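You operate a simulated robot arm through the tools that you are given. There is no shell and no other tool.

Carry out the task below with a simulated robot arm. There is one attempt and no reset: what you move stays moved.

TASK
Swap the low ink for the full bottle that expires first.
Fine: stop the jet first; old bottle on the small shelf, new one in the blue dock; shut the drawer, then start the jet again. Set down upright: ink bottle.

The check looks at the end state, three seconds after you hand in, the way a careful person would. Anything else that was tipped, shoved, dropped, spilled or broken makes it a failure.

THE ROBOT
A 7-joint arm with a two-finger parallel gripper, fixed in place. Base frame: the origin is at the foot of the arm, x ahead of it, y to its left, z up. Units: cm, degrees, N and s.
With the tool pointing down near the work surface it reaches from about 10 to 66 cm from the base axis. Its first joint turns from -66.0 to 66.0 degrees. Payload 1.57 kg.
Tool frame: the origin (TCP) lies between the finger pads and is the grasp point; the fingertips stand 3 cm ahead of it; z points along the fingers, y is the line along which they close. Largest opening 8 cm; finger width 1.7, thickness 1.2; the body of the gripper, 4 by 8.2 cm, starts 8 cm behind the TCP.
Orientation is that of the tool frame in the base frame, as [roll, pitch, yaw] about the fixed x, y, z axes, in that order (R = Rz(yaw) Ry(pitch) Rx(roll)). With the fingers straight down and closing along the base's y, the tool's x points along the base's -x, its y along +y and its z along -z.

THE INTERFACE
- The arm moves only by the tool jog_arm. Its arguments are lists of equal length, an entry for each row: "xyz": the shift along the tool's x, y, z in units of 20 mm (1.0 is 20 mm), a list of three; "angular": the turn, a rotation vector about the tool's x, y, z in units of 4 degrees (1.0 is 4 degrees), a list of three; "grip": the opening, from 0 (shut) to 1 (fully open). In form: {"xyz": [[x, y, z], ...], "angular": [[wx, wy, wz], ...], "grip": [grip, ...]}. A call has 1 to 20 rows; each row shifts and turns the commanded pose from where the row before left it, along the tool's axes as they then stand. A call with a number of a shift or a turn outside -1 to 1 is refused whole. A row lasts 0.2 s, in which the tool goes at most 5 cm and 8.6 degrees; a call with a longer step from one row to the next is refused whole, and so is a gripper value outside its range. Where a pose cannot be reached the arm comes as near as it can. A force on the tool above 90 N (or 10 N above the force at the start of the call, whichever is more), or a blocked arm, ends the call early, and 0.2 s more pass. The fingers move at their own pace (about 7.2 cm/s each) and stop on an object; they squeeze with about 37 N. The grip force told is the motor's: it shows also when the fingers shut on nothing. Time passes only in rows, and 0.2 s behind the last, so rows that do not move let the fingers close. The reply holds the time, the measured pose of the TCP, the force on the tool along the base axes, the opening and the grip force, in the units named above and with some noise, with the torque about the TCP (base axes, N m) and any sound that the robot's microphone picked up.
- Cameras (640 x 400 px; columns grow to the right, rows downward): "scene" is fixed at [6.08, 43.34, 146.02]; the picture's right is [-0.77, -0.64, 0.00], its down [-0.25, 0.30, -0.92] and it looks along [0.59, -0.71, -0.39] (base axes); focal length 340 px, centre (320, 200). "wrist" rides on the gripper at [7.2, -0.7, -12.2] in the tool frame; the picture's right is [0.09, 1.00, 0.00], its down [-0.84, 0.08, -0.54] and it looks along [-0.54, 0.05, 0.84] (tool axes); focal length 238 px, centre (320, 200). There is no depth. A picture from a camera that has moved, and an enlarged one, comes with that camera's place and axes in the base frame and with its lens. The place of the scene camera against the robot may be out by one fixed shift of up to 2.5 cm in any direction.
- camera(camera): a new picture of that camera. The clock stands still meanwhile.
- inspect(camera, box): a new picture of the part [left, top, right, bottom] of that camera's present view, enlarged. The clock stands still meanwhile.
- hand_in(): hands the job in; it is judged then, once.

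Nothing tells you positions but the pictures and the camera data. Unless the task says otherwise, let go and move clear before handing in.

The tools are called after ">>>" as a command line: name --argument value ..., lists and objects as JSON in quotes. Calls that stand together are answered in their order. jog_arm: Moves the arm, as the interface text tells. Its arguments: {"type":"object","properties":{"xyz":{"type":"array","items":{"type":"array","items":{"type":"number"}}},"angular":{"type":"array","items":{"type":"array","items":{"type":"number"}}},"grip":{"type":"array","items":{"type":"number"}}},"required":["xyz","angular","grip"]} The other tools are called the same way: camera (camera) takes a picture; inspect (camera, box) takes an enlarged picture of a part of a camera's view; hand_in () hands the job in.

At the start:

```text
clock: 0.0
eef_pos: [31.49, 3.55, 130.09]
ee_rot: [180.0, 0.0, 180.0]
force: [0.0, 0.0, 0.2]
ft_torque: [-0.01, -0.04, -0.01]
gripper_width: 7.98
grip_force: 0.0
```

scene: 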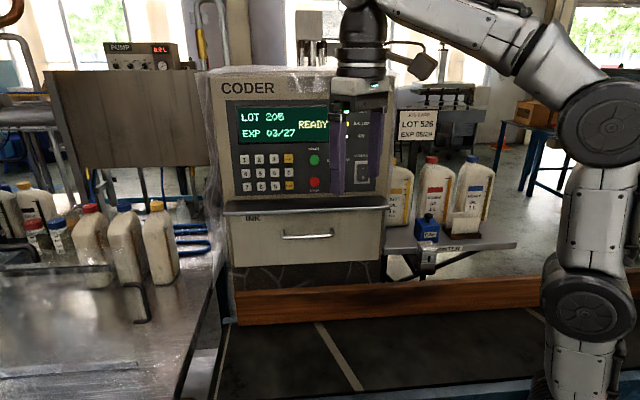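
wrist: 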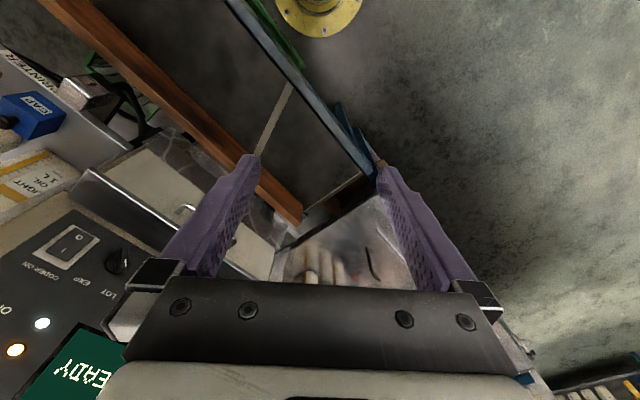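

I see a coder machine with a keypad, an ink drawer, bottles on the left bench and on a shelf at right. I'll look closer at the details before moving anything.

>>> inspect --camera "scene" --box '[200, 60, 400, 185]'

>>> inspect --camera "scene" --box '[370, 90, 530, 290]'

>>> inspect --camera "scene" --box '[0, 160, 220, 300]'

>>> inspect --camera "scene" --box '[200, 180, 400, 305]'

>>> inspect --camera "wrist" --box '[0, 40, 240, 190]'

>>> inspect --camera "wrist" --box '[0, 180, 240, 400]'

```text
3.20 times, centred on (300, 122) of scene
camera zoom: at [6.08, 43.34, 146.02], right [-0.77, -0.64, 0.0], down [-0.25, 0.3, -0.92], along [0.59, -0.71, -0.39], focal length 1088 px, centre (384, 448)
```

zoom: 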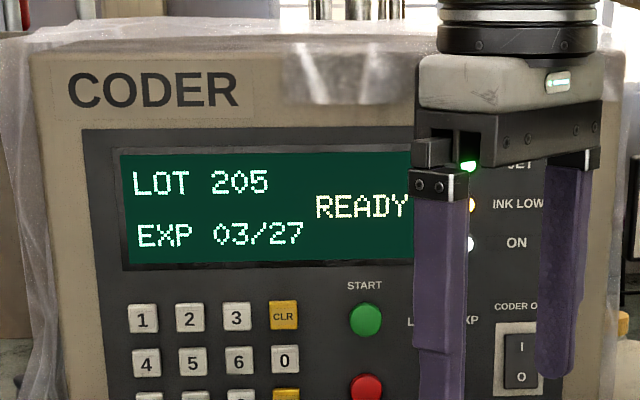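

```text
2.00 times, centred on (450, 190) of scene
camera zoom: at [6.08, 43.34, 146.02], right [-0.77, -0.64, 0.0], down [-0.25, 0.3, -0.92], along [0.59, -0.71, -0.39], focal length 680 px, centre (60, 220)
```

zoom: 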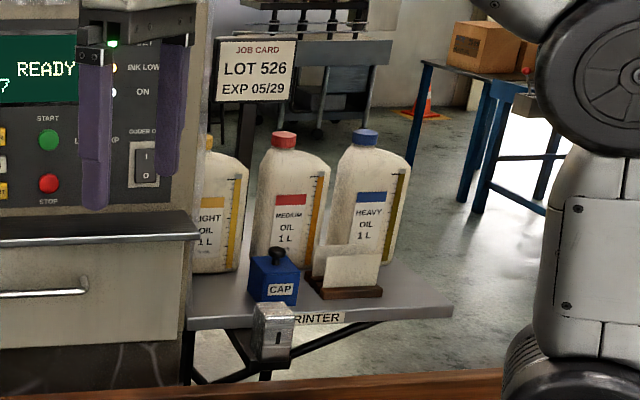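

```text
2.86 times, centred on (110, 230) of scene
camera zoom: at [6.08, 43.34, 146.02], right [-0.77, -0.64, 0.0], down [-0.25, 0.3, -0.92], along [0.59, -0.71, -0.39], focal length 972 px, centre (920, 114)
```

zoom: 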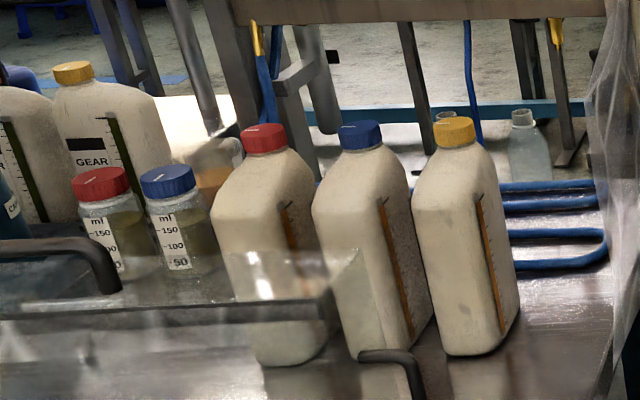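

```text
3.20 times, centred on (300, 242) of scene
camera zoom: at [6.08, 43.34, 146.02], right [-0.77, -0.64, 0.0], down [-0.25, 0.3, -0.92], along [0.59, -0.71, -0.39], focal length 1088 px, centre (384, 64)
```

zoom: 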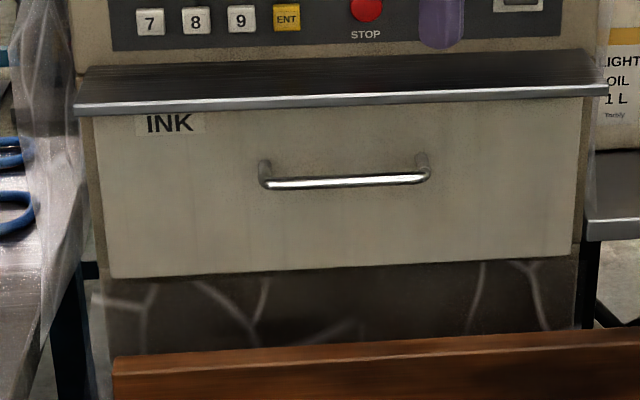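

```text
2.67 times, centred on (120, 115) of wrist
camera zoom: at [24.33, 2.82, 142.25], right [-0.09, 1.0, 0.0], down [0.84, 0.08, 0.54], along [0.54, 0.05, -0.84], focal length 636 px, centre (853, 427)
```

zoom: 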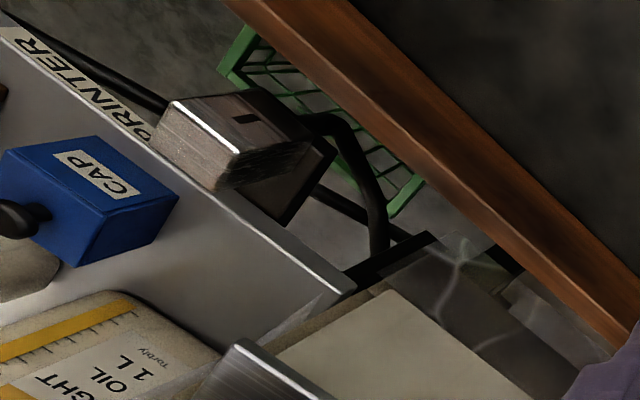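

```text
1.82 times, centred on (120, 290) of wrist
camera zoom: at [24.33, 2.82, 142.25], right [-0.09, 1.0, 0.0], down [0.84, 0.08, 0.54], along [0.54, 0.05, -0.84], focal length 433 px, centre (684, 36)
```

zoom: 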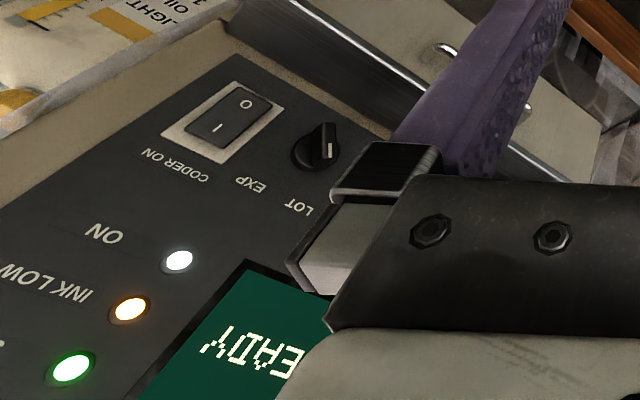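

I take the machine front to face about (-0.64, 0.77), with the drawer handle around (61, -18, 99). I'll turn the wrist so its camera looks at the machine and get a better look.

>>> jog_arm --xyz '[[0, 0, 0], [0, 0, 0], [0, 0, 0], [0, 0, 0], [0, 0, 0], [0, 0, 0], [0, 0, 0], [0, 0, 0], [0, 0, 0], [0, 0, 0], [0, 0, 0], [0, 0, 0], [0, 0, 0]]' --angular '[[0, 0, 1], [0, 0, 1], [0, 0, 1], [0, 0, 1], [0, 0, 1], [0, 0, 1], [0, 0, 1], [0, 0, 1], [0, 0, 1], [0, 0, 1], [0, 0, 1], [0, 0, 1], [0, 0, 0.5]]' --grip '[1, 1, 1, 1, 1, 1, 1, 1, 1, 1, 1, 1, 1]'

>>> camera --camera "wrist"

>>> camera --camera "scene"

```text
clock: 2.8
eef_pos: [31.63, 3.61, 130.1]
ee_rot: [-180.0, 0.1, 130.0]
force: [0.8, -1.2, 0.5]
ft_torque: [0.0, 0.01, 0.01]
gripper_width: 8.01
grip_force: 0.0
```

```text
taken
camera wrist: at [26.4, 8.56, 142.27], right [0.7, 0.71, 0.0], down [0.6, -0.59, 0.54], along [0.38, -0.38, -0.84], focal length 238 px, centre (320, 200)
```

wrist: 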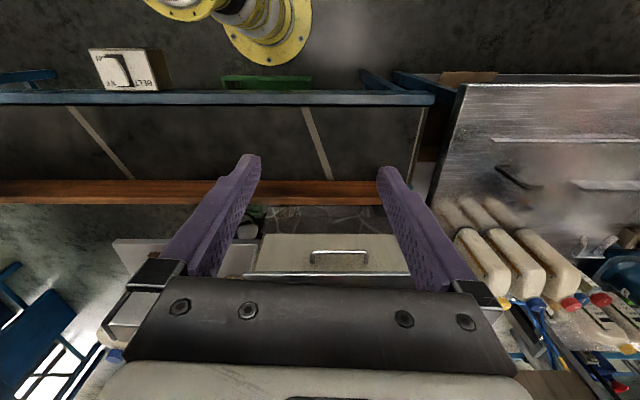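

```text
taken
```

scene: 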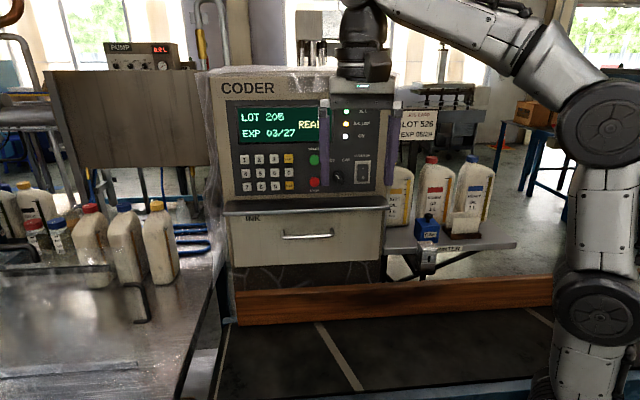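

The machine front is nearly square with the wrist view now; I see the belt, rail, drawer with handle and a printer shelf. I'll tilt the hand so the wrist camera looks more directly at the panel.

>>> jog_arm --xyz '[[0, 0, 0], [0, 0, 0], [0, 0, 0], [0, 0, 0], [0, 0, 0], [0, 0, 0], [0, 0, 0], [0, 0, 0], [0, 0, 0], [0, 0, 0]]' --angular '[[0, -1, 0], [0, -1, 0], [0, -1, 0], [0, -1, 0], [0, -1, 0], [0, -1, 0], [0, -1, 0], [0, -1, 0], [0, -1, 0], [0, -1, 0]]' --grip '[1, 1, 1, 1, 1, 1, 1, 1, 1, 1]'

>>> camera --camera "wrist"

>>> camera --camera "scene"

```text
clock: 5.0
eef_pos: [31.52, 3.52, 130.09]
ee_rot: [179.9, 40.1, 130.0]
force: [0.3, -0.2, 0.0]
ft_torque: [0.04, 0.0, 0.0]
gripper_width: 7.99
grip_force: 0.1
```

```text
taken
camera wrist: at [22.46, 13.32, 134.78], right [0.72, 0.69, -0.06], down [0.25, -0.17, 0.95], along [0.65, -0.7, -0.3], focal length 238 px, centre (320, 200)
```

wrist: 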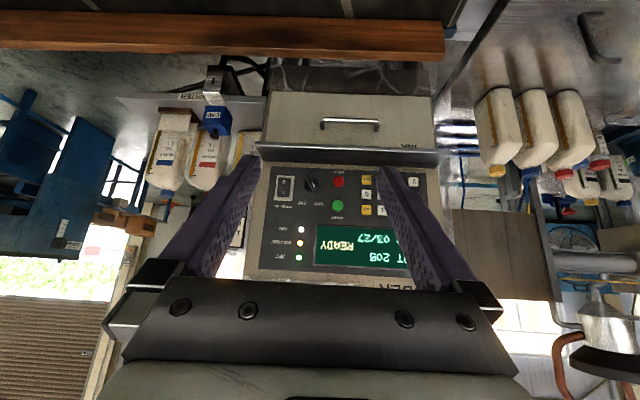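

```text
taken
```

scene: 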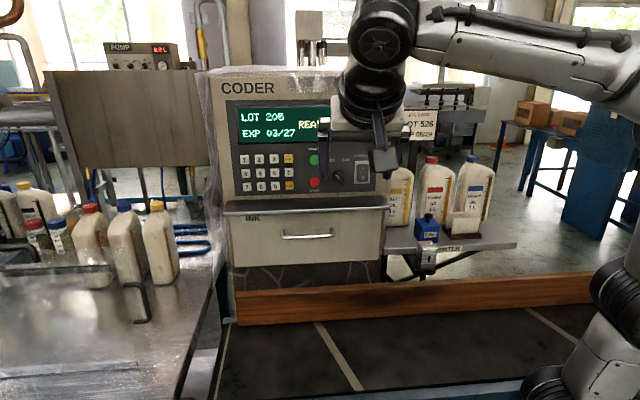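

The panel is visible upside down in the wrist view. I'll zoom in for exact geometry of the buttons and the shelf.

>>> inspect --camera "wrist" --box '[240, 60, 460, 290]'

>>> inspect --camera "wrist" --box '[100, 50, 280, 210]'

>>> inspect --camera "wrist" --box '[420, 60, 640, 260]'

>>> inspect --camera "scene" --box '[210, 70, 400, 210]'

>>> inspect --camera "scene" --box '[380, 180, 540, 290]'

```text
1.74 times, centred on (350, 175) of wrist
camera zoom: at [22.46, 13.32, 134.78], right [0.72, 0.69, -0.06], down [0.25, -0.17, 0.95], along [0.65, -0.7, -0.3], focal length 414 px, centre (268, 244)
```

zoom: 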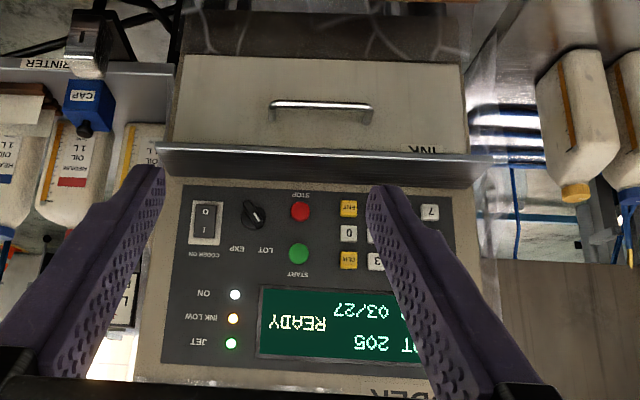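

```text
2.50 times, centred on (190, 130) of wrist
camera zoom: at [22.46, 13.32, 134.78], right [0.72, 0.69, -0.06], down [0.25, -0.17, 0.95], along [0.65, -0.7, -0.3], focal length 596 px, centre (645, 375)
```

zoom: 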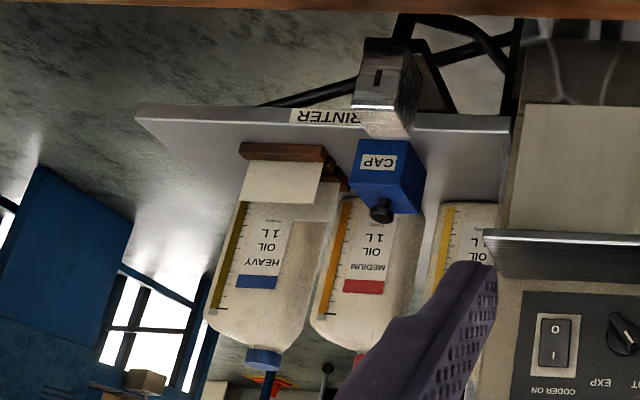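

```text
2.00 times, centred on (530, 160) of wrist
camera zoom: at [22.46, 13.32, 134.78], right [0.72, 0.69, -0.06], down [0.25, -0.17, 0.95], along [0.65, -0.7, -0.3], focal length 477 px, centre (-100, 280)
```

zoom: 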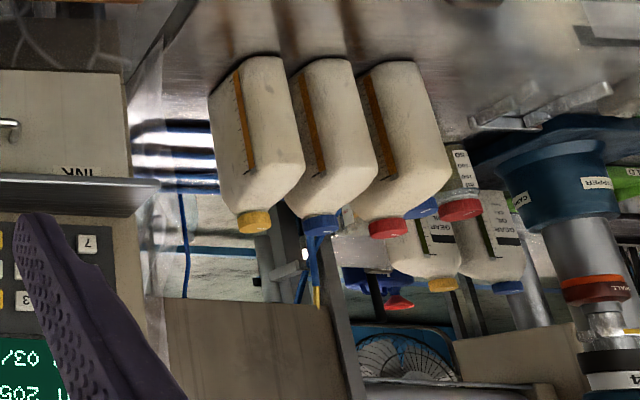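

```text
2.86 times, centred on (305, 140) of scene
camera zoom: at [6.08, 43.35, 146.02], right [-0.77, -0.64, 0.0], down [-0.25, 0.3, -0.92], along [0.59, -0.71, -0.39], focal length 972 px, centre (363, 371)
```

zoom: 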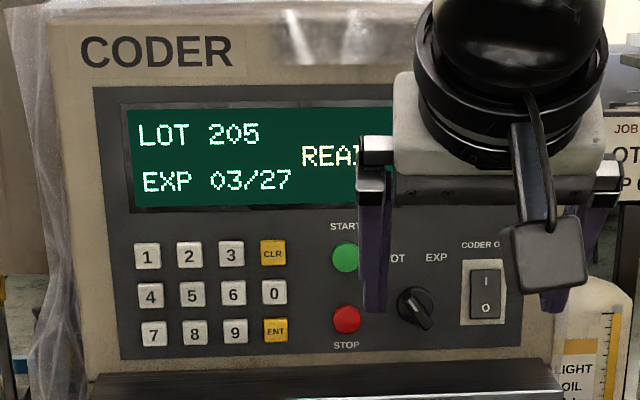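

```text
3.64 times, centred on (460, 235) of scene
camera zoom: at [6.08, 43.35, 146.02], right [-0.77, -0.64, 0.0], down [-0.25, 0.3, -0.92], along [0.59, -0.71, -0.39], focal length 1237 px, centre (-189, 73)
```

zoom: 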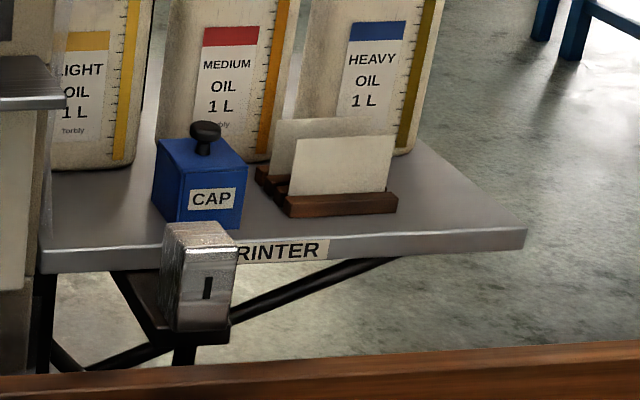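

STOP (red) and START (green) sit left of the knob on the panel. I'll shift sideways for a second viewpoint to triangulate them.

>>> jog_arm --xyz '[[0, 1, 0], [0, 1, 0], [0, 1, 0], [0, 1, 0], [0, 1, 0], [0, 1, 0], [0, 1, 0], [0, 1, 0], [0, 1, 0]]' --angular '[[0, 0, 0], [0, 0, 0], [0, 0, 0], [0, 0, 0], [0, 0, 0], [0, 0, 0], [0, 0, 0], [0, 0, 0], [0, 0, 0]]' --grip '[1, 1, 1, 1, 1, 1, 1, 1, 1]'

>>> camera --camera "wrist"

>>> inspect --camera "wrist" --box '[100, 60, 340, 290]'

>>> camera --camera "scene"

```text
clock: 7.0
eef_pos: [45.35, 15.17, 130.02]
ee_rot: [-180.0, 39.9, 130.0]
force: [-0.3, -0.9, -0.4]
ft_torque: [-0.02, -0.02, 0.03]
gripper_width: 7.97
grip_force: 0.0
```

```text
taken
camera wrist: at [36.27, 24.86, 134.86], right [0.72, 0.69, -0.06], down [0.25, -0.17, 0.95], along [0.65, -0.7, -0.3], focal length 238 px, centre (320, 200)
```

wrist: 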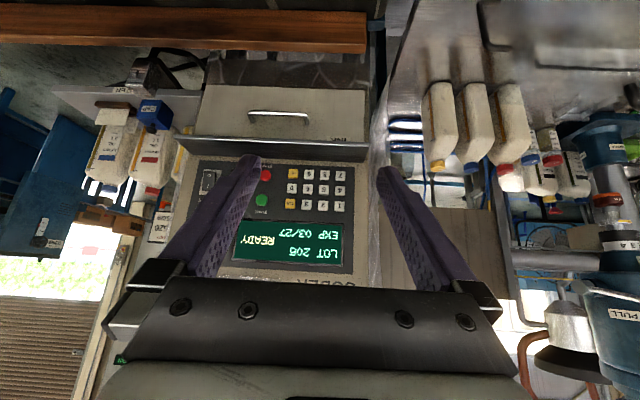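

```text
1.74 times, centred on (220, 175) of wrist
camera zoom: at [36.27, 24.86, 134.86], right [0.72, 0.69, -0.06], down [0.25, -0.17, 0.95], along [0.65, -0.7, -0.3], focal length 414 px, centre (494, 244)
```

zoom: 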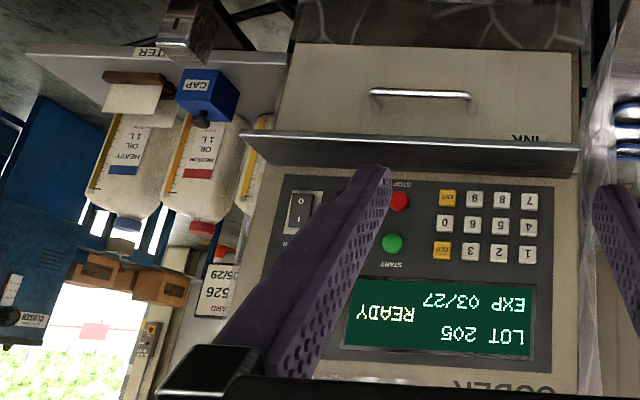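

```text
taken
```

scene: 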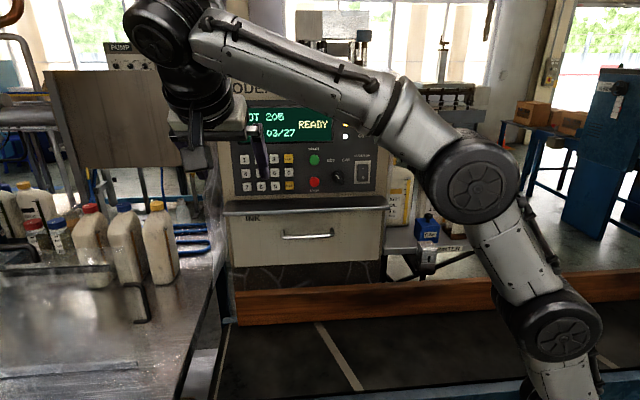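

Triangulation puts STOP near (63.4, -24.3, 112.4), START near z=118.9, the handle centre near (61, -19, 98), and the machine front turned 45° in the base frame. I'll level the tool to face the panel, with the fingers closed.

>>> jog_arm --xyz '[[0, 0, 0], [0, 0, 0], [0, 0, 0], [0, 0, 0], [0, 0, 0], [0, 0, 0], [0, 0, 0], [0, 0, 0], [0, 0, 0], [0, 0, 0], [0, 0, 0], [0, 0, 0], [0, 0, 0], [0, 0, 0]]' --angular '[[-0.804, 0, -0.958], [0, -1, 0], [0, -1, 0], [0, -1, 0], [0, -1, 0], [0, -1, 0], [0, -1, 0], [0, -1, 0], [0, -1, 0], [0, -1, 0], [0, -1, 0], [0, -1, 0], [0, -1, 0], [0, -0.5, 0]]' --grip '[1, 1, 1, 1, 1, 1, 1, 1, 0, 0, 0, 0, 0, 0]'

>>> camera --camera "scene"

>>> camera --camera "wrist"

```text
clock: 10.0
eef_pos: [45.29, 15.09, 130.02]
ee_rot: [26.6, 89.8, -18.4]
force: [-0.7, -0.2, -0.1]
ft_torque: [0.0, -0.01, -0.02]
gripper_width: 0.0
grip_force: 21.7
```

```text
taken
```

scene: 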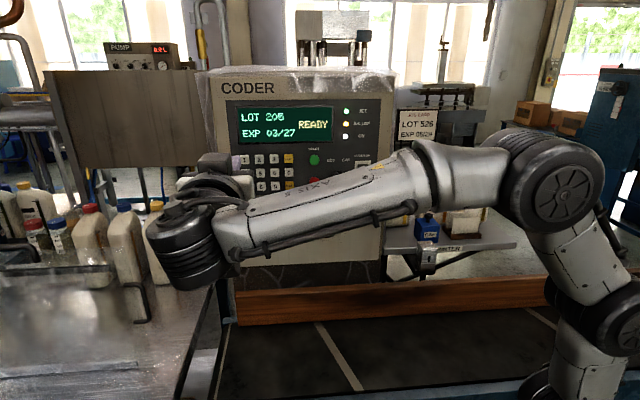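

```text
taken
camera wrist: at [36.19, 23.22, 122.84], right [0.7, 0.7, -0.09], down [-0.33, 0.44, 0.84], along [0.63, -0.56, 0.54], focal length 238 px, centre (320, 200)
```

wrist: 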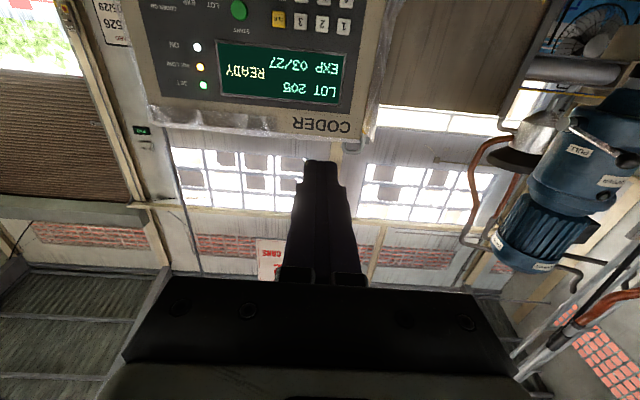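

The tool is level and facing the machine. I'll move in front of the STOP button, keeping about 14 cm away.

>>> jog_arm --xyz '[[0.733, -0.629, 0.958], [0.733, -0.629, 0.958], [0.733, -0.629, 0.958], [0.733, -0.629, 0.958], [0.733, -0.629, 0.958], [0.733, -0.629, 0.958], [0.733, -0.629, 0.958], [0.733, -0.629, 0.958], [0.733, -0.629, 0.958], [0.733, -0.629, 0.958], [0.733, -0.629, 0.958], [0.733, -0.629, 0.958]]' --angular '[[0, 0, 0], [0, 0, 0], [0, 0, 0], [0, 0, 0], [0, 0, 0], [0, 0, 0], [0, 0, 0], [0, 0, 0], [0, 0, 0], [0, 0, 0], [0, 0, 0], [0, 0, 0]]' --grip '[0, 0, 0, 0, 0, 0, 0, 0, 0, 0, 0, 0]'

>>> camera --camera "scene"

>>> camera --camera "wrist"

```text
clock: 12.6
eef_pos: [51.08, -11.87, 112.35]
ee_rot: [56.4, 89.9, 11.5]
force: [0.1, 0.8, -0.4]
ft_torque: [-0.01, -0.01, 0.02]
gripper_width: 0.01
grip_force: 21.2
```

```text
taken
```

scene: 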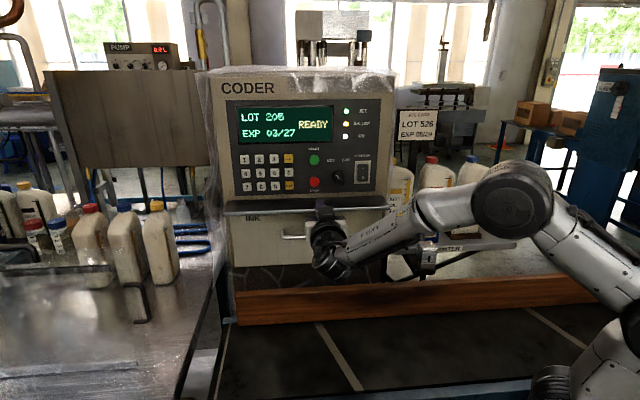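

```text
taken
camera wrist: at [41.87, -3.8, 105.19], right [0.7, 0.7, -0.09], down [-0.33, 0.44, 0.84], along [0.63, -0.56, 0.54], focal length 238 px, centre (320, 200)
```

wrist: 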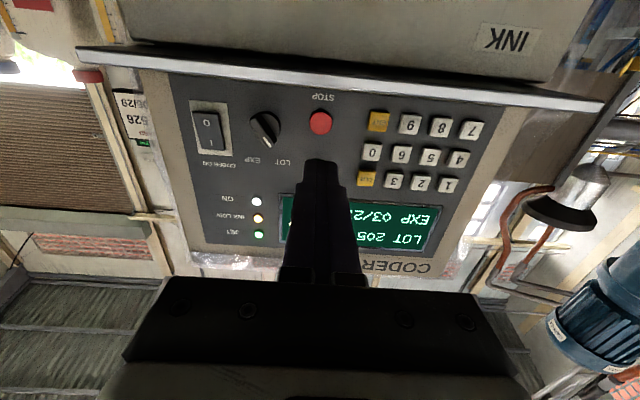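

STOP lies straight ahead at about A-line 27.6, z 113, in agreement with triangulation. I'll advance, then press slowly.

>>> jog_arm --xyz '[[-0.25, 0, 0.9], [0, 0, 1], [0, 0, 1], [0, 0, 1], [0, 0, 1], [0, 0, 0.9], [0, 0, 0.15], [0, 0, 0.1]]' --angular '[[0, 0, 0], [0, 0, 0], [0, 0, 0], [0, 0, 0], [0, 0, 0], [0, 0, 0], [0, 0, 0], [0, 0, 0]]' --grip '[0, 0, 0, 0, 0, 0, 0, 0]'

>>> camera --camera "wrist"

>>> inspect --camera "scene" --box '[210, 80, 400, 220]'

```text
clock: 14.4
eef_pos: [59.55, -20.39, 112.89]
ee_rot: [21.6, 90.0, -23.3]
force: [-0.4, -0.3, -0.3]
ft_torque: [0.0, 0.02, 0.0]
gripper_width: 0.01
grip_force: 21.7
```

```text
taken
camera wrist: at [50.42, -12.33, 105.64], right [0.7, 0.7, -0.09], down [-0.33, 0.44, 0.84], along [0.63, -0.56, 0.54], focal length 238 px, centre (320, 200)
```

wrist: 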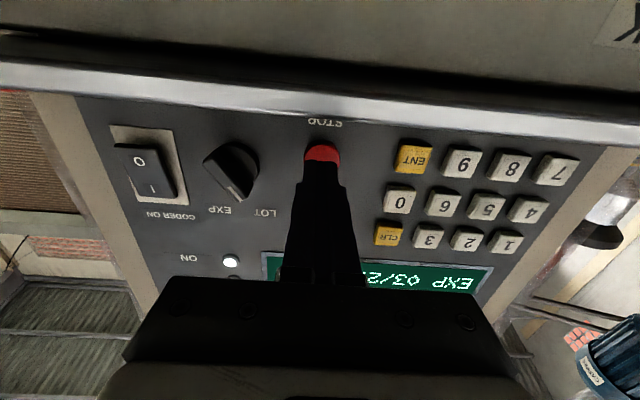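

```text
2.86 times, centred on (305, 150) of scene
camera zoom: at [6.08, 43.34, 146.02], right [-0.77, -0.64, 0.0], down [-0.25, 0.3, -0.92], along [0.59, -0.71, -0.39], focal length 972 px, centre (363, 343)
```

zoom: 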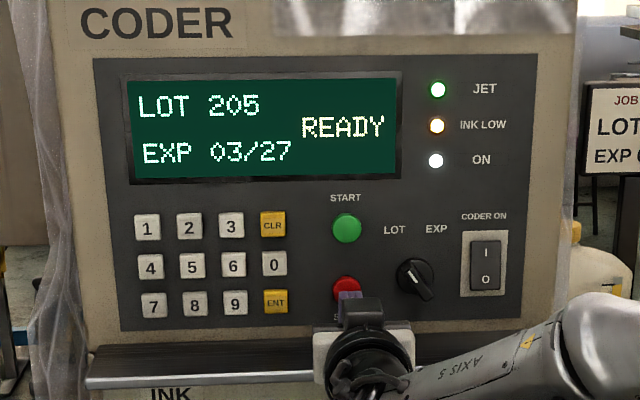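

The fingertip is about 2 cm from the red button and aligned. I'll press slowly and watch the JET lamp.

>>> jog_arm --xyz '[[0, 0, 0.15], [0, 0, 0.15], [0, 0, 0.15], [0, 0, 0.15], [0, 0, 0.1], [0, 0, 0.1]]' --angular '[[0, 0, 0], [0, 0, 0], [0, 0, 0], [0, 0, 0], [0, 0, 0], [0, 0, 0]]' --grip '[0, 0, 0, 0, 0, 0]'

>>> inspect --camera "scene" --box '[210, 80, 400, 220]'

```text
clock: 15.8
eef_pos: [60.73, -21.57, 112.8]
ee_rot: [48.2, 90.0, 3.3]
force: [-1.6, 0.8, 0.6]
ft_torque: [-0.06, -0.01, -0.03]
gripper_width: 0.0
grip_force: 21.8
heard: click
```

```text
2.86 times, centred on (305, 150) of scene
camera zoom: at [6.07, 43.35, 146.02], right [-0.77, -0.64, 0.0], down [-0.25, 0.3, -0.92], along [0.59, -0.71, -0.39], focal length 972 px, centre (363, 343)
```

zoom: 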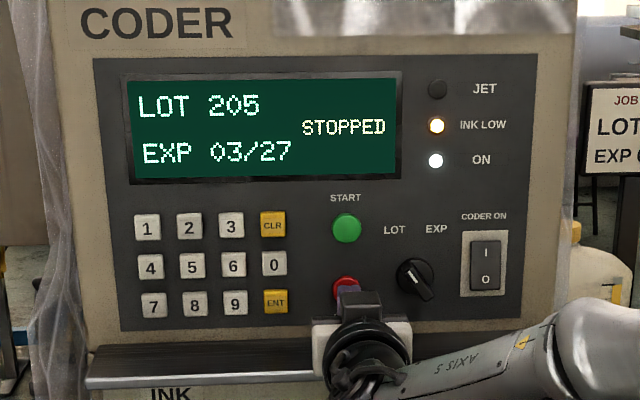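

The display reads STOPPED and the JET lamp is off. I'll back away and roll the hand 90° so the fingers close vertically on the drawer handle.

>>> jog_arm --xyz '[[0, 0, -0.8], [0, 0, -1], [0, 0, -1], [0, 0, -1], [0, 0, -1], [0, 0, -1], [0, 0, -1], [0, 0, -1], [0, 0, -1], [0, 0, 0], [0, 0, 0], [0, 0, 0], [0, 0, 0], [0, 0, 0], [0, 0, 0], [0, 0, 0], [0, 0, 0], [0, 0, 0], [0, 0, 0], [0, 0, 0]]' --angular '[[0, 0, 0], [0, 0, 0], [0, 0, 0], [0, 0, 0], [0, 0, 0], [0, 0, 1], [0, 0, 1], [0, 0, 1], [0, 0, 1], [0, 0, 1], [0, 0, 1], [0, 0, 1], [0, 0, 1], [0, 0, 1], [0, 0, 1], [0, 0, 1], [0, 0, 1], [0, 0, 1], [0, 0, 1], [0, 0, 1]]' --grip '[0, 0, 0, 0, 0, 0, 0, 0, 0, 0, 0, 0, 0, 0, 0, 0, 0, 0, 0, 0]'

>>> jog_arm --xyz '[[0, 0, 0], [0, 0, 0], [0, 0, 0], [0, 0, 0], [0, 0, 0], [0, 0, 0], [0, 0, 0], [0, 0, 0]]' --angular '[[0, 0, 1], [0, 0, 1], [0, 0, 1], [0, 0, 1], [0, 0, 1], [0, 0, 1], [0, 0, 1], [0, 0, 0.5]]' --grip '[1, 1, 1, 1, 1, 1, 1, 1]'

>>> camera --camera "wrist"

>>> camera --camera "scene"

```text
clock: 20.0
eef_pos: [49.24, -8.11, 116.91]
ee_rot: [90.4, 30.2, 45.1]
force: [0.4, -0.6, 0.0]
ft_torque: [0.0, -0.02, 0.02]
gripper_width: 0.0
grip_force: 21.0
out of reach, approached as far as the arm can: row 18, 19, 20
```

```text
clock: 21.8
eef_pos: [52.92, -6.77, 128.48]
ee_rot: [90.4, 0.1, 45.0]
force: [-0.3, 0.0, 0.5]
ft_torque: [0.02, -0.01, 0.02]
gripper_width: 8.0
grip_force: 0.0
out of reach, approached as far as the arm can: row 1, 2, 3, 4, 5, 6, 7, 8
```

```text
taken
camera wrist: at [49.32, 6.91, 128.03], right [0.07, 0.06, 1.0], down [-0.97, -0.21, 0.08], along [0.21, -0.98, 0.05], focal length 238 px, centre (320, 200)
```

wrist: 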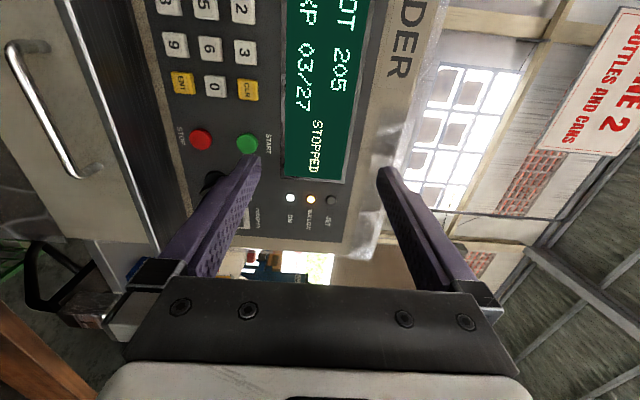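

```text
taken
```

scene: 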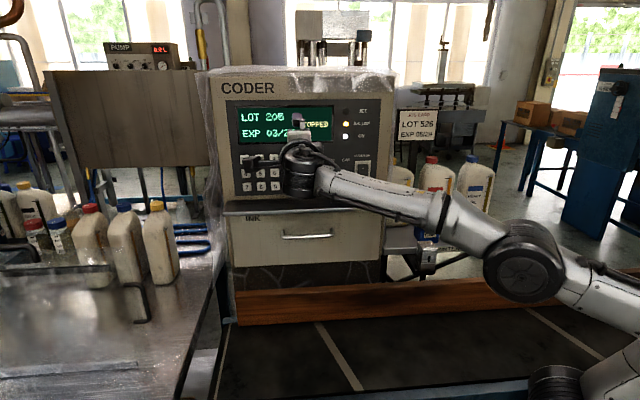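

Rolling that way ran into the arm's limits, so I'll roll the hand the other way (camera on the printer-shelf side).

>>> jog_arm --xyz '[[0, 0, 0], [0, 0, 0], [0, 0, 0], [0, 0, 0], [0, 0, 0], [0, 0, 0], [0, 0, 0], [0, 0, 0], [0, 0, 0], [0, 0, 0], [0, 0, 0], [0, 0, 0], [0, 0, 0], [0, 0, 0], [0, 0, 0], [0, 0, 0], [0, 0, 0], [0, 0, 0], [0, 0, 0], [0, 0, 0]]' --angular '[[0, 0, -1], [0, 0, -1], [0, 0, -1], [0, 0, -1], [0, 0, -1], [0, 0, -1], [0, 0, -1], [0, 0, -1], [0, 0, -1], [0, 0, -1], [0, 0, -1], [0, 0, -1], [0, 0, -1], [0, 0, -1], [0, 0, -1], [0, 0, -1], [0, 0, -1], [0, 0, -1], [0, 0, -1], [0, 0, -1]]' --grip '[1, 1, 1, 1, 1, 1, 1, 1, 1, 1, 1, 1, 1, 1, 1, 1, 1, 1, 1, 1]'

>>> jog_arm --xyz '[[0, 0, 0], [0, 0, 0], [0, 0, 0], [0, 0, 0], [0, 0, 0], [0, 0, 0], [0, 0, 0], [0, 0, 0], [0, 0, 0], [0, 0, 0], [0, 0, 0], [0, 0, 0], [0, 0, 0], [0, 0, 0], [0, 0, 0], [0, 0, 0], [0, 0, 0], [0, 0, 0], [0, 0, 0], [0, 0, 0]]' --angular '[[0, 0, -1], [0, 0, -1], [0, 0, -1], [0, 0, -1], [0, 0, -1], [0, 0, -1], [0, 0, -1], [0, 0, -1], [0, 0, -1], [0, 0, -1], [0, 0, -1], [0, 0, -1], [0, 0, -1], [0, 0, -1], [0, 0, -1], [0, 0, -1], [0, 0, -1], [0, 0, -1], [0, 0, -1], [0, 0, -1]]' --grip '[1, 1, 1, 1, 1, 1, 1, 1, 1, 1, 1, 1, 1, 1, 1, 1, 1, 1, 1, 1]'

>>> jog_arm --xyz '[[0, 0, 0], [0, 0, 0], [0, 0, 0], [0, 0, 0], [0, 0, 0]]' --angular '[[0, 0, -1], [0, 0, -1], [0, 0, -1], [0, 0, -1], [0, 0, -1]]' --grip '[1, 1, 1, 1, 1]'

>>> camera --camera "wrist"

>>> camera --camera "scene"

```text
clock: 26.0
eef_pos: [52.9, -6.7, 128.58]
ee_rot: [90.1, 80.1, 45.2]
force: [-0.1, 0.2, -0.7]
ft_torque: [-0.02, 0.02, -0.01]
gripper_width: 8.0
grip_force: 0.1
```

```text
clock: 30.2
eef_pos: [52.8, -6.73, 128.68]
ee_rot: [-89.9, 19.9, -135.0]
force: [0.4, -0.7, -0.1]
ft_torque: [0.06, 0.0, -0.02]
gripper_width: 8.01
grip_force: 0.1
```

```text
clock: 31.4
eef_pos: [52.95, -6.84, 128.53]
ee_rot: [-90.0, -0.1, -135.0]
force: [0.6, 0.1, 0.3]
ft_torque: [0.01, -0.01, 0.03]
gripper_width: 7.97
grip_force: 0.0
```

```text
taken
camera wrist: at [39.14, -3.27, 129.28], right [-0.07, -0.07, -1.0], down [0.21, 0.97, -0.08], along [0.98, -0.21, -0.05], focal length 238 px, centre (320, 200)
```

wrist: 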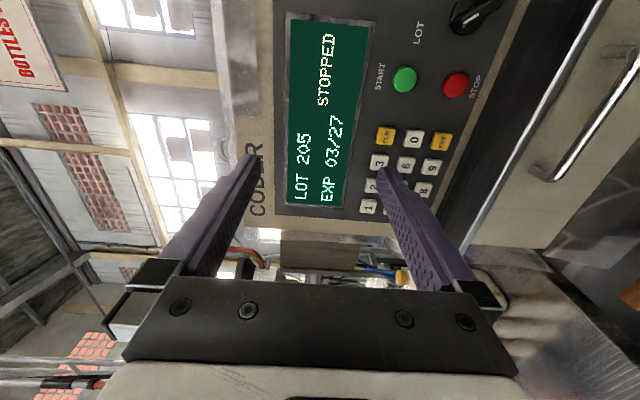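

```text
taken
```

scene: 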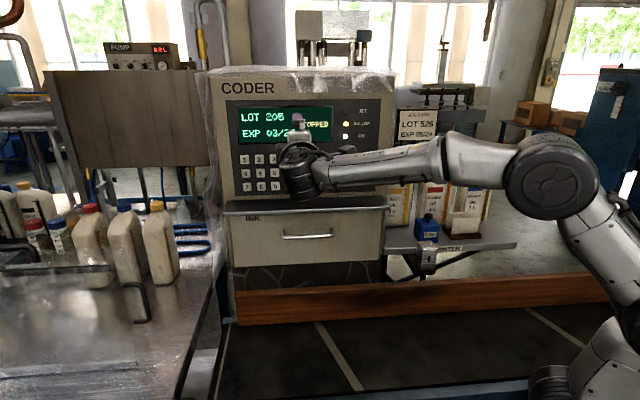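

The roll succeeded with room to spare. I'll go down to handle height, still well in front of the machine.

>>> jog_arm --xyz '[[0.08, 0.944, -0.07], [0.08, 0.944, -0.07], [0.08, 0.944, -0.07], [0.08, 0.944, -0.07], [0.08, 0.944, -0.07], [0.08, 0.944, -0.07], [0.08, 0.944, -0.07], [0.08, 0.944, -0.07], [0.08, 0.944, -0.07], [0.08, 0.944, -0.07], [0.08, 0.944, -0.07], [0.08, 0.944, -0.07], [0.08, 0.944, -0.07], [0.08, 0.944, -0.07], [0.08, 0.944, -0.07], [0.08, 0.944, -0.07]]' --angular '[[0, 0, 0], [0, 0, 0], [0, 0, 0], [0, 0, 0], [0, 0, 0], [0, 0, 0], [0, 0, 0], [0, 0, 0], [0, 0, 0], [0, 0, 0], [0, 0, 0], [0, 0, 0], [0, 0, 0], [0, 0, 0], [0, 0, 0], [0, 0, 0]]' --grip '[1, 1, 1, 1, 1, 1, 1, 1, 1, 1, 1, 1, 1, 1, 1, 1]'

>>> camera --camera "wrist"

>>> camera --camera "scene"

```text
clock: 34.8
eef_pos: [49.51, -7.07, 98.24]
ee_rot: [-90.0, 0.0, -135.0]
force: [0.5, -0.4, 0.3]
ft_torque: [0.01, -0.01, -0.01]
gripper_width: 8.01
grip_force: 0.0
```

```text
taken
camera wrist: at [35.69, -3.58, 99.06], right [-0.06, -0.07, -1.0], down [0.21, 0.97, -0.08], along [0.98, -0.21, -0.05], focal length 238 px, centre (320, 200)
```

wrist: 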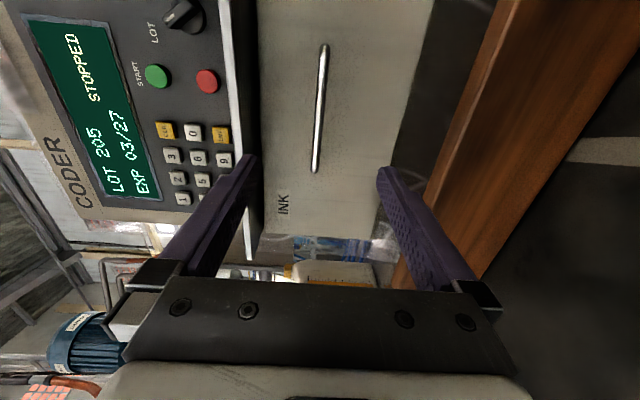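

```text
taken
```

scene: 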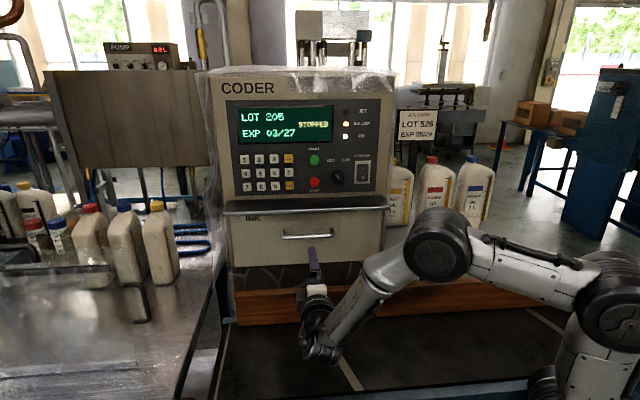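

The handle is centred at about z 98.5 and in line with the fingers. I'll advance until the fingers straddle it.

>>> jog_arm --xyz '[[0, -0.13, 1], [0, 0, 1], [0, 0, 1], [0, 0, 1], [0, 0, 1], [0, 0, 1], [0, 0, 0.5], [0, 0, 0.3]]' --angular '[[0, 0, 0], [0, 0, 0], [0, 0, 0], [0, 0, 0], [0, 0, 0], [0, 0, 0], [0, 0, 0], [0, 0, 0]]' --grip '[0.6, 0.6, 0.6, 0.6, 0.6, 0.6, 0.6, 0.6]'

>>> camera --camera "wrist"

>>> inspect --camera "scene" --box '[210, 180, 410, 305]'

```text
clock: 36.6
eef_pos: [59.19, -16.57, 98.52]
ee_rot: [-90.0, 0.0, -135.0]
force: [1.2, -0.4, -0.1]
ft_torque: [0.0, -0.01, 0.02]
gripper_width: 4.8
grip_force: 0.1
```

```text
taken
camera wrist: at [45.34, -13.05, 99.36], right [-0.07, -0.07, -1.0], down [0.21, 0.98, -0.08], along [0.98, -0.21, -0.05], focal length 238 px, centre (320, 200)
```

wrist: 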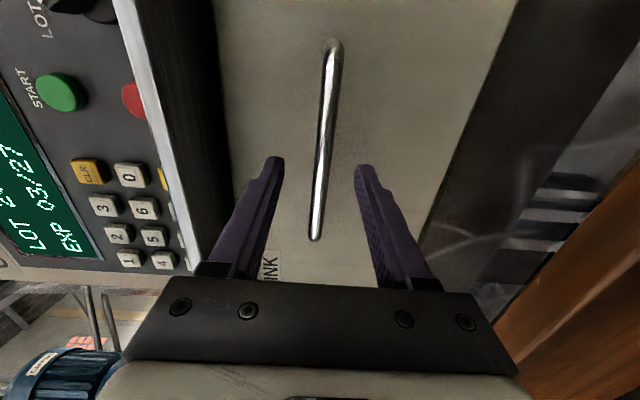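

```text
3.20 times, centred on (310, 242) of scene
camera zoom: at [6.08, 43.34, 146.02], right [-0.77, -0.64, 0.0], down [-0.25, 0.3, -0.92], along [0.59, -0.71, -0.39], focal length 1088 px, centre (352, 64)
```

zoom: 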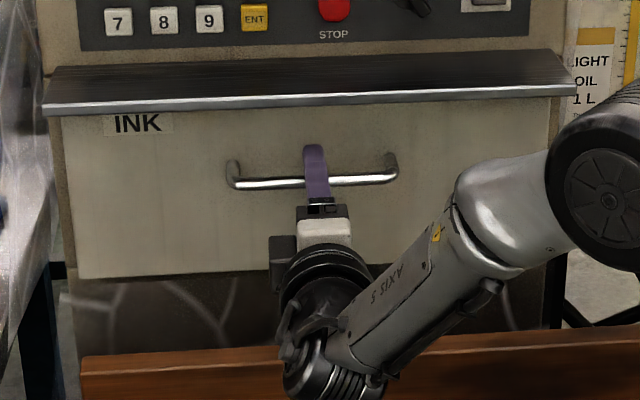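

The bar is between the fingers and about 3 cm deeper. I'll advance slowly and close on it.

>>> jog_arm --xyz '[[0, 0, 0.5], [0, 0, 0.4], [0, 0, 0.3], [0, 0, 0.3], [0, 0, 0], [0, 0, 0], [0, 0, 0], [0, 0, 0]]' --angular '[[0, 0, 0], [0, 0, 0], [0, 0, 0], [0, 0, 0], [0, 0, 0], [0, 0, 0], [0, 0, 0], [0, 0, 0]]' --grip '[0.6, 0.6, 0.6, 0.6, 0, 0, 0, 0]'

>>> camera --camera "wrist"

```text
clock: 38.4
eef_pos: [61.15, -18.59, 98.55]
ee_rot: [-90.1, -0.1, -134.9]
force: [-0.2, -1.2, -5.5]
ft_torque: [0.01, -0.04, 0.39]
gripper_width: 1.15
grip_force: 29.3
```

```text
taken
camera wrist: at [47.44, -15.15, 99.27], right [-0.07, -0.06, -1.0], down [0.21, 0.98, -0.08], along [0.98, -0.21, -0.05], focal length 238 px, centre (320, 200)
```

wrist: 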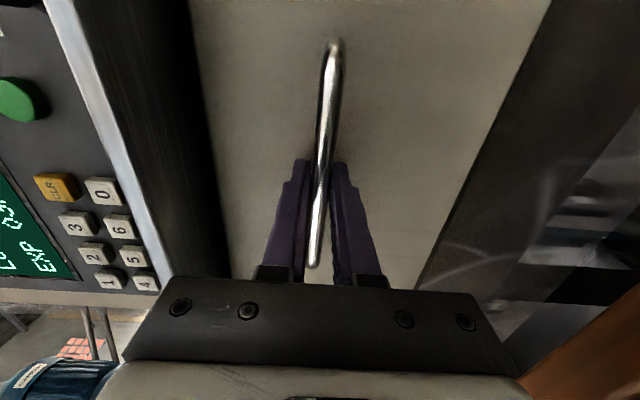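

The handle bar is held (1.15 cm). I'll pull the drawer open gently.

>>> jog_arm --xyz '[[0, 0, -0.2], [0, 0, -0.3], [0, 0, -0.4], [0, 0, -0.4], [0, 0, -0.4], [0, 0, -0.4], [0, 0, -0.4], [0, 0, -0.4], [0, 0, -0.4], [0, 0, -0.4], [0, 0, -0.4], [0, 0, -0.4], [0, 0, -0.4], [0, 0, -0.4], [0, 0, -0.3]]' --angular '[[0, 0, 0], [0, 0, 0], [0, 0, 0], [0, 0, 0], [0, 0, 0], [0, 0, 0], [0, 0, 0], [0, 0, 0], [0, 0, 0], [0, 0, 0], [0, 0, 0], [0, 0, 0], [0, 0, 0], [0, 0, 0], [0, 0, 0]]' --grip '[0, 0, 0, 0, 0, 0, 0, 0, 0, 0, 0, 0, 0, 0, 0]'

>>> camera --camera "scene"

>>> camera --camera "wrist"

```text
clock: 41.6
eef_pos: [53.23, -10.79, 98.39]
ee_rot: [-90.1, 0.0, -135.0]
force: [1.6, 0.3, -13.2]
ft_torque: [0.09, -0.01, 0.71]
gripper_width: 1.17
grip_force: 29.0
```

```text
taken
```

scene: 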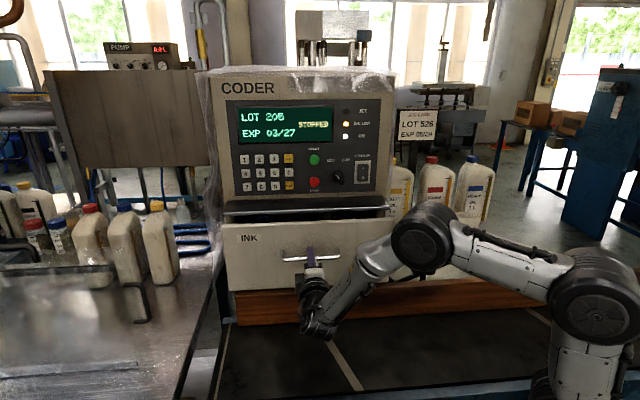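

```text
taken
camera wrist: at [39.61, -7.33, 99.27], right [-0.07, -0.06, -1.0], down [0.21, 0.98, -0.08], along [0.98, -0.21, -0.05], focal length 238 px, centre (320, 200)
```

wrist: 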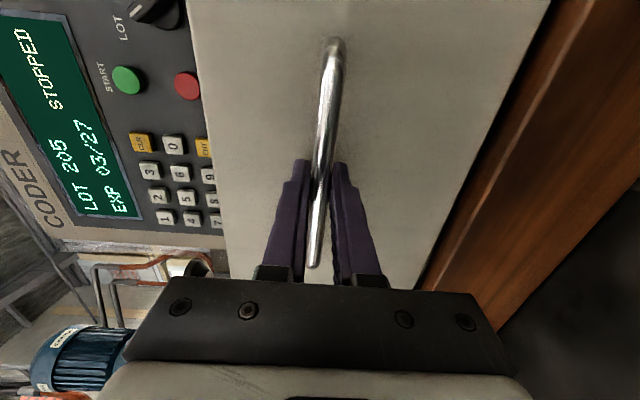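

The drawer slides freely; it's out about 11 cm. I'll ease the vertical load a little and keep pulling.

>>> jog_arm --xyz '[[0, 0.05, 0], [0, 0.05, -0.3], [0, 0, -0.4], [0, 0, -0.4], [0, 0, -0.4], [0, 0, -0.4], [0, 0, -0.4], [0, 0, -0.4], [0, 0, -0.4], [0, 0, -0.4], [0, 0, -0.4], [0, 0, -0.4]]' --angular '[[0, 0, 0], [0, 0, 0], [0, 0, 0], [0, 0, 0], [0, 0, 0], [0, 0, 0], [0, 0, 0], [0, 0, 0], [0, 0, 0], [0, 0, 0], [0, 0, 0], [0, 0, 0]]' --grip '[0, 0, 0, 0, 0, 0, 0, 0, 0, 0, 0, 0]'

>>> camera --camera "scene"

```text
clock: 44.2
eef_pos: [47.32, -4.76, 98.39]
ee_rot: [-90.2, 0.0, -134.9]
force: [1.8, 0.9, -4.9]
ft_torque: [0.0, -0.03, -0.68]
gripper_width: 1.16
grip_force: 29.2
```

```text
taken
```

scene: 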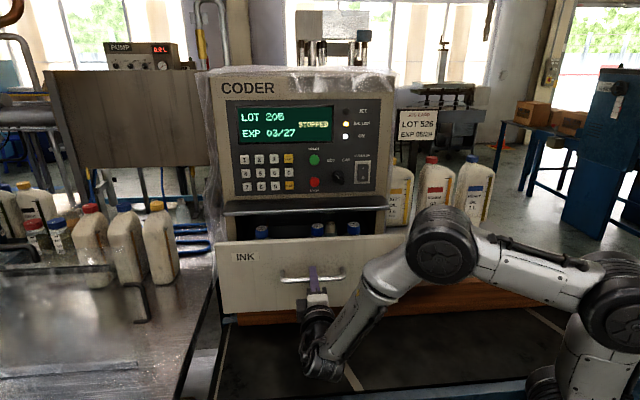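

Three blue-capped bottles are in the drawer. I'll keep pulling to see how far it opens.

>>> jog_arm --xyz '[[0, 0, -0.3], [0, 0, -0.4], [0, 0, -0.4], [0, 0, -0.4], [0, 0, -0.4], [0, 0, -0.4], [0, 0, -0.3], [0, 0, -0.3]]' --angular '[[0, 0, 0], [0, 0, 0], [0, 0, 0], [0, 0, 0], [0, 0, 0], [0, 0, 0], [0, 0, 0], [0, 0, 0]]' --grip '[0, 0, 0, 0, 0, 0, 0, 0]'

>>> camera --camera "scene"

```text
clock: 46.0
eef_pos: [43.19, -0.53, 98.51]
ee_rot: [-89.8, 0.1, -135.0]
force: [-3.3, -4.1, 7.2]
ft_torque: [-0.05, -0.03, -0.86]
gripper_width: 1.19
grip_force: 29.2
```

```text
taken
```

scene: 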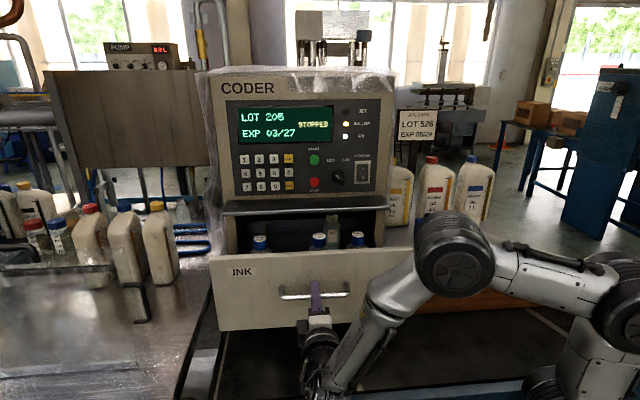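

The drawer is out about 25 cm and I see three blue caps plus something behind them. I'll look closer.

>>> inspect --camera "scene" --box '[210, 190, 400, 300]'

>>> camera --camera "wrist"

```text
3.37 times, centred on (305, 245) of scene
camera zoom: at [6.06, 43.33, 146.03], right [-0.77, -0.64, 0.0], down [-0.25, 0.3, -0.92], along [0.59, -0.71, -0.39], focal length 1146 px, centre (370, 48)
```

zoom: 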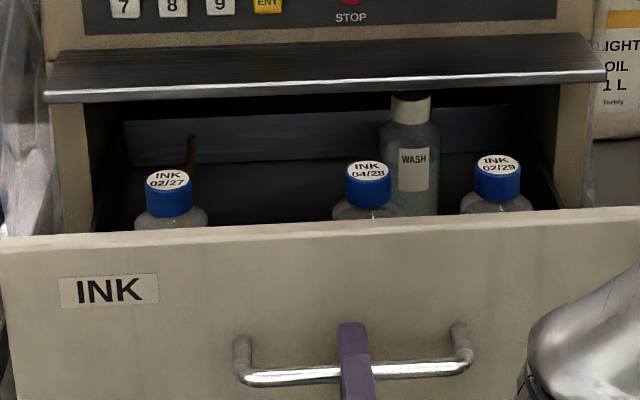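

```text
taken
camera wrist: at [29.42, 2.88, 99.2], right [-0.06, -0.06, -1.0], down [0.21, 0.97, -0.08], along [0.98, -0.21, -0.05], focal length 238 px, centre (320, 200)
```

wrist: 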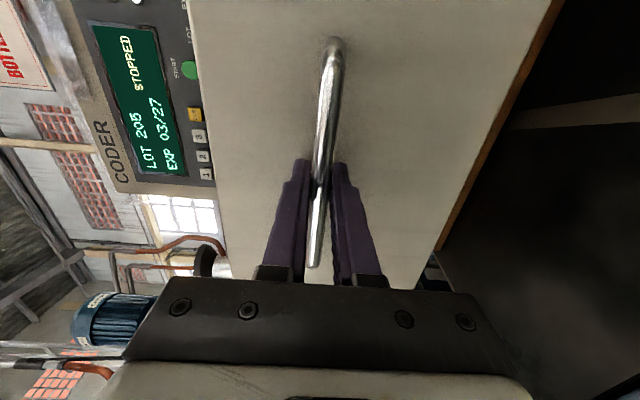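

The cap labels read INK 02/27, 04/28 and 02/29, with a WASH bottle behind. I'll pull a bit further to make room for access.

>>> jog_arm --xyz '[[0, 0, -0.3], [0, 0, -0.3], [0, 0, -0.3], [0, 0, -0.3], [0, 0, -0.3], [0, 0, -0.3]]' --angular '[[0, 0, 0], [0, 0, 0], [0, 0, 0], [0, 0, 0], [0, 0, 0], [0, 0, 0]]' --grip '[0, 0, 0, 0, 0, 0]'

>>> inspect --camera "scene" --box '[210, 190, 400, 300]'

```text
clock: 47.4
eef_pos: [40.54, 1.99, 98.59]
ee_rot: [-89.9, 0.1, -134.9]
force: [-1.3, -2.9, 10.0]
ft_torque: [-0.05, -0.02, -0.7]
gripper_width: 1.21
grip_force: 28.9
```

```text
3.37 times, centred on (305, 245) of scene
camera zoom: at [6.07, 43.34, 146.03], right [-0.77, -0.64, 0.0], down [-0.25, 0.3, -0.92], along [0.59, -0.71, -0.39], focal length 1146 px, centre (370, 48)
```

zoom: 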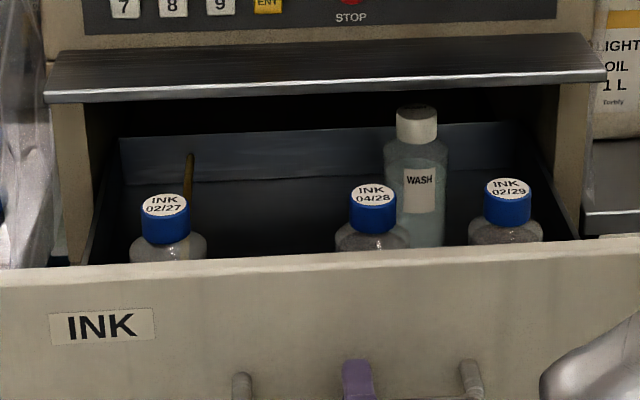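

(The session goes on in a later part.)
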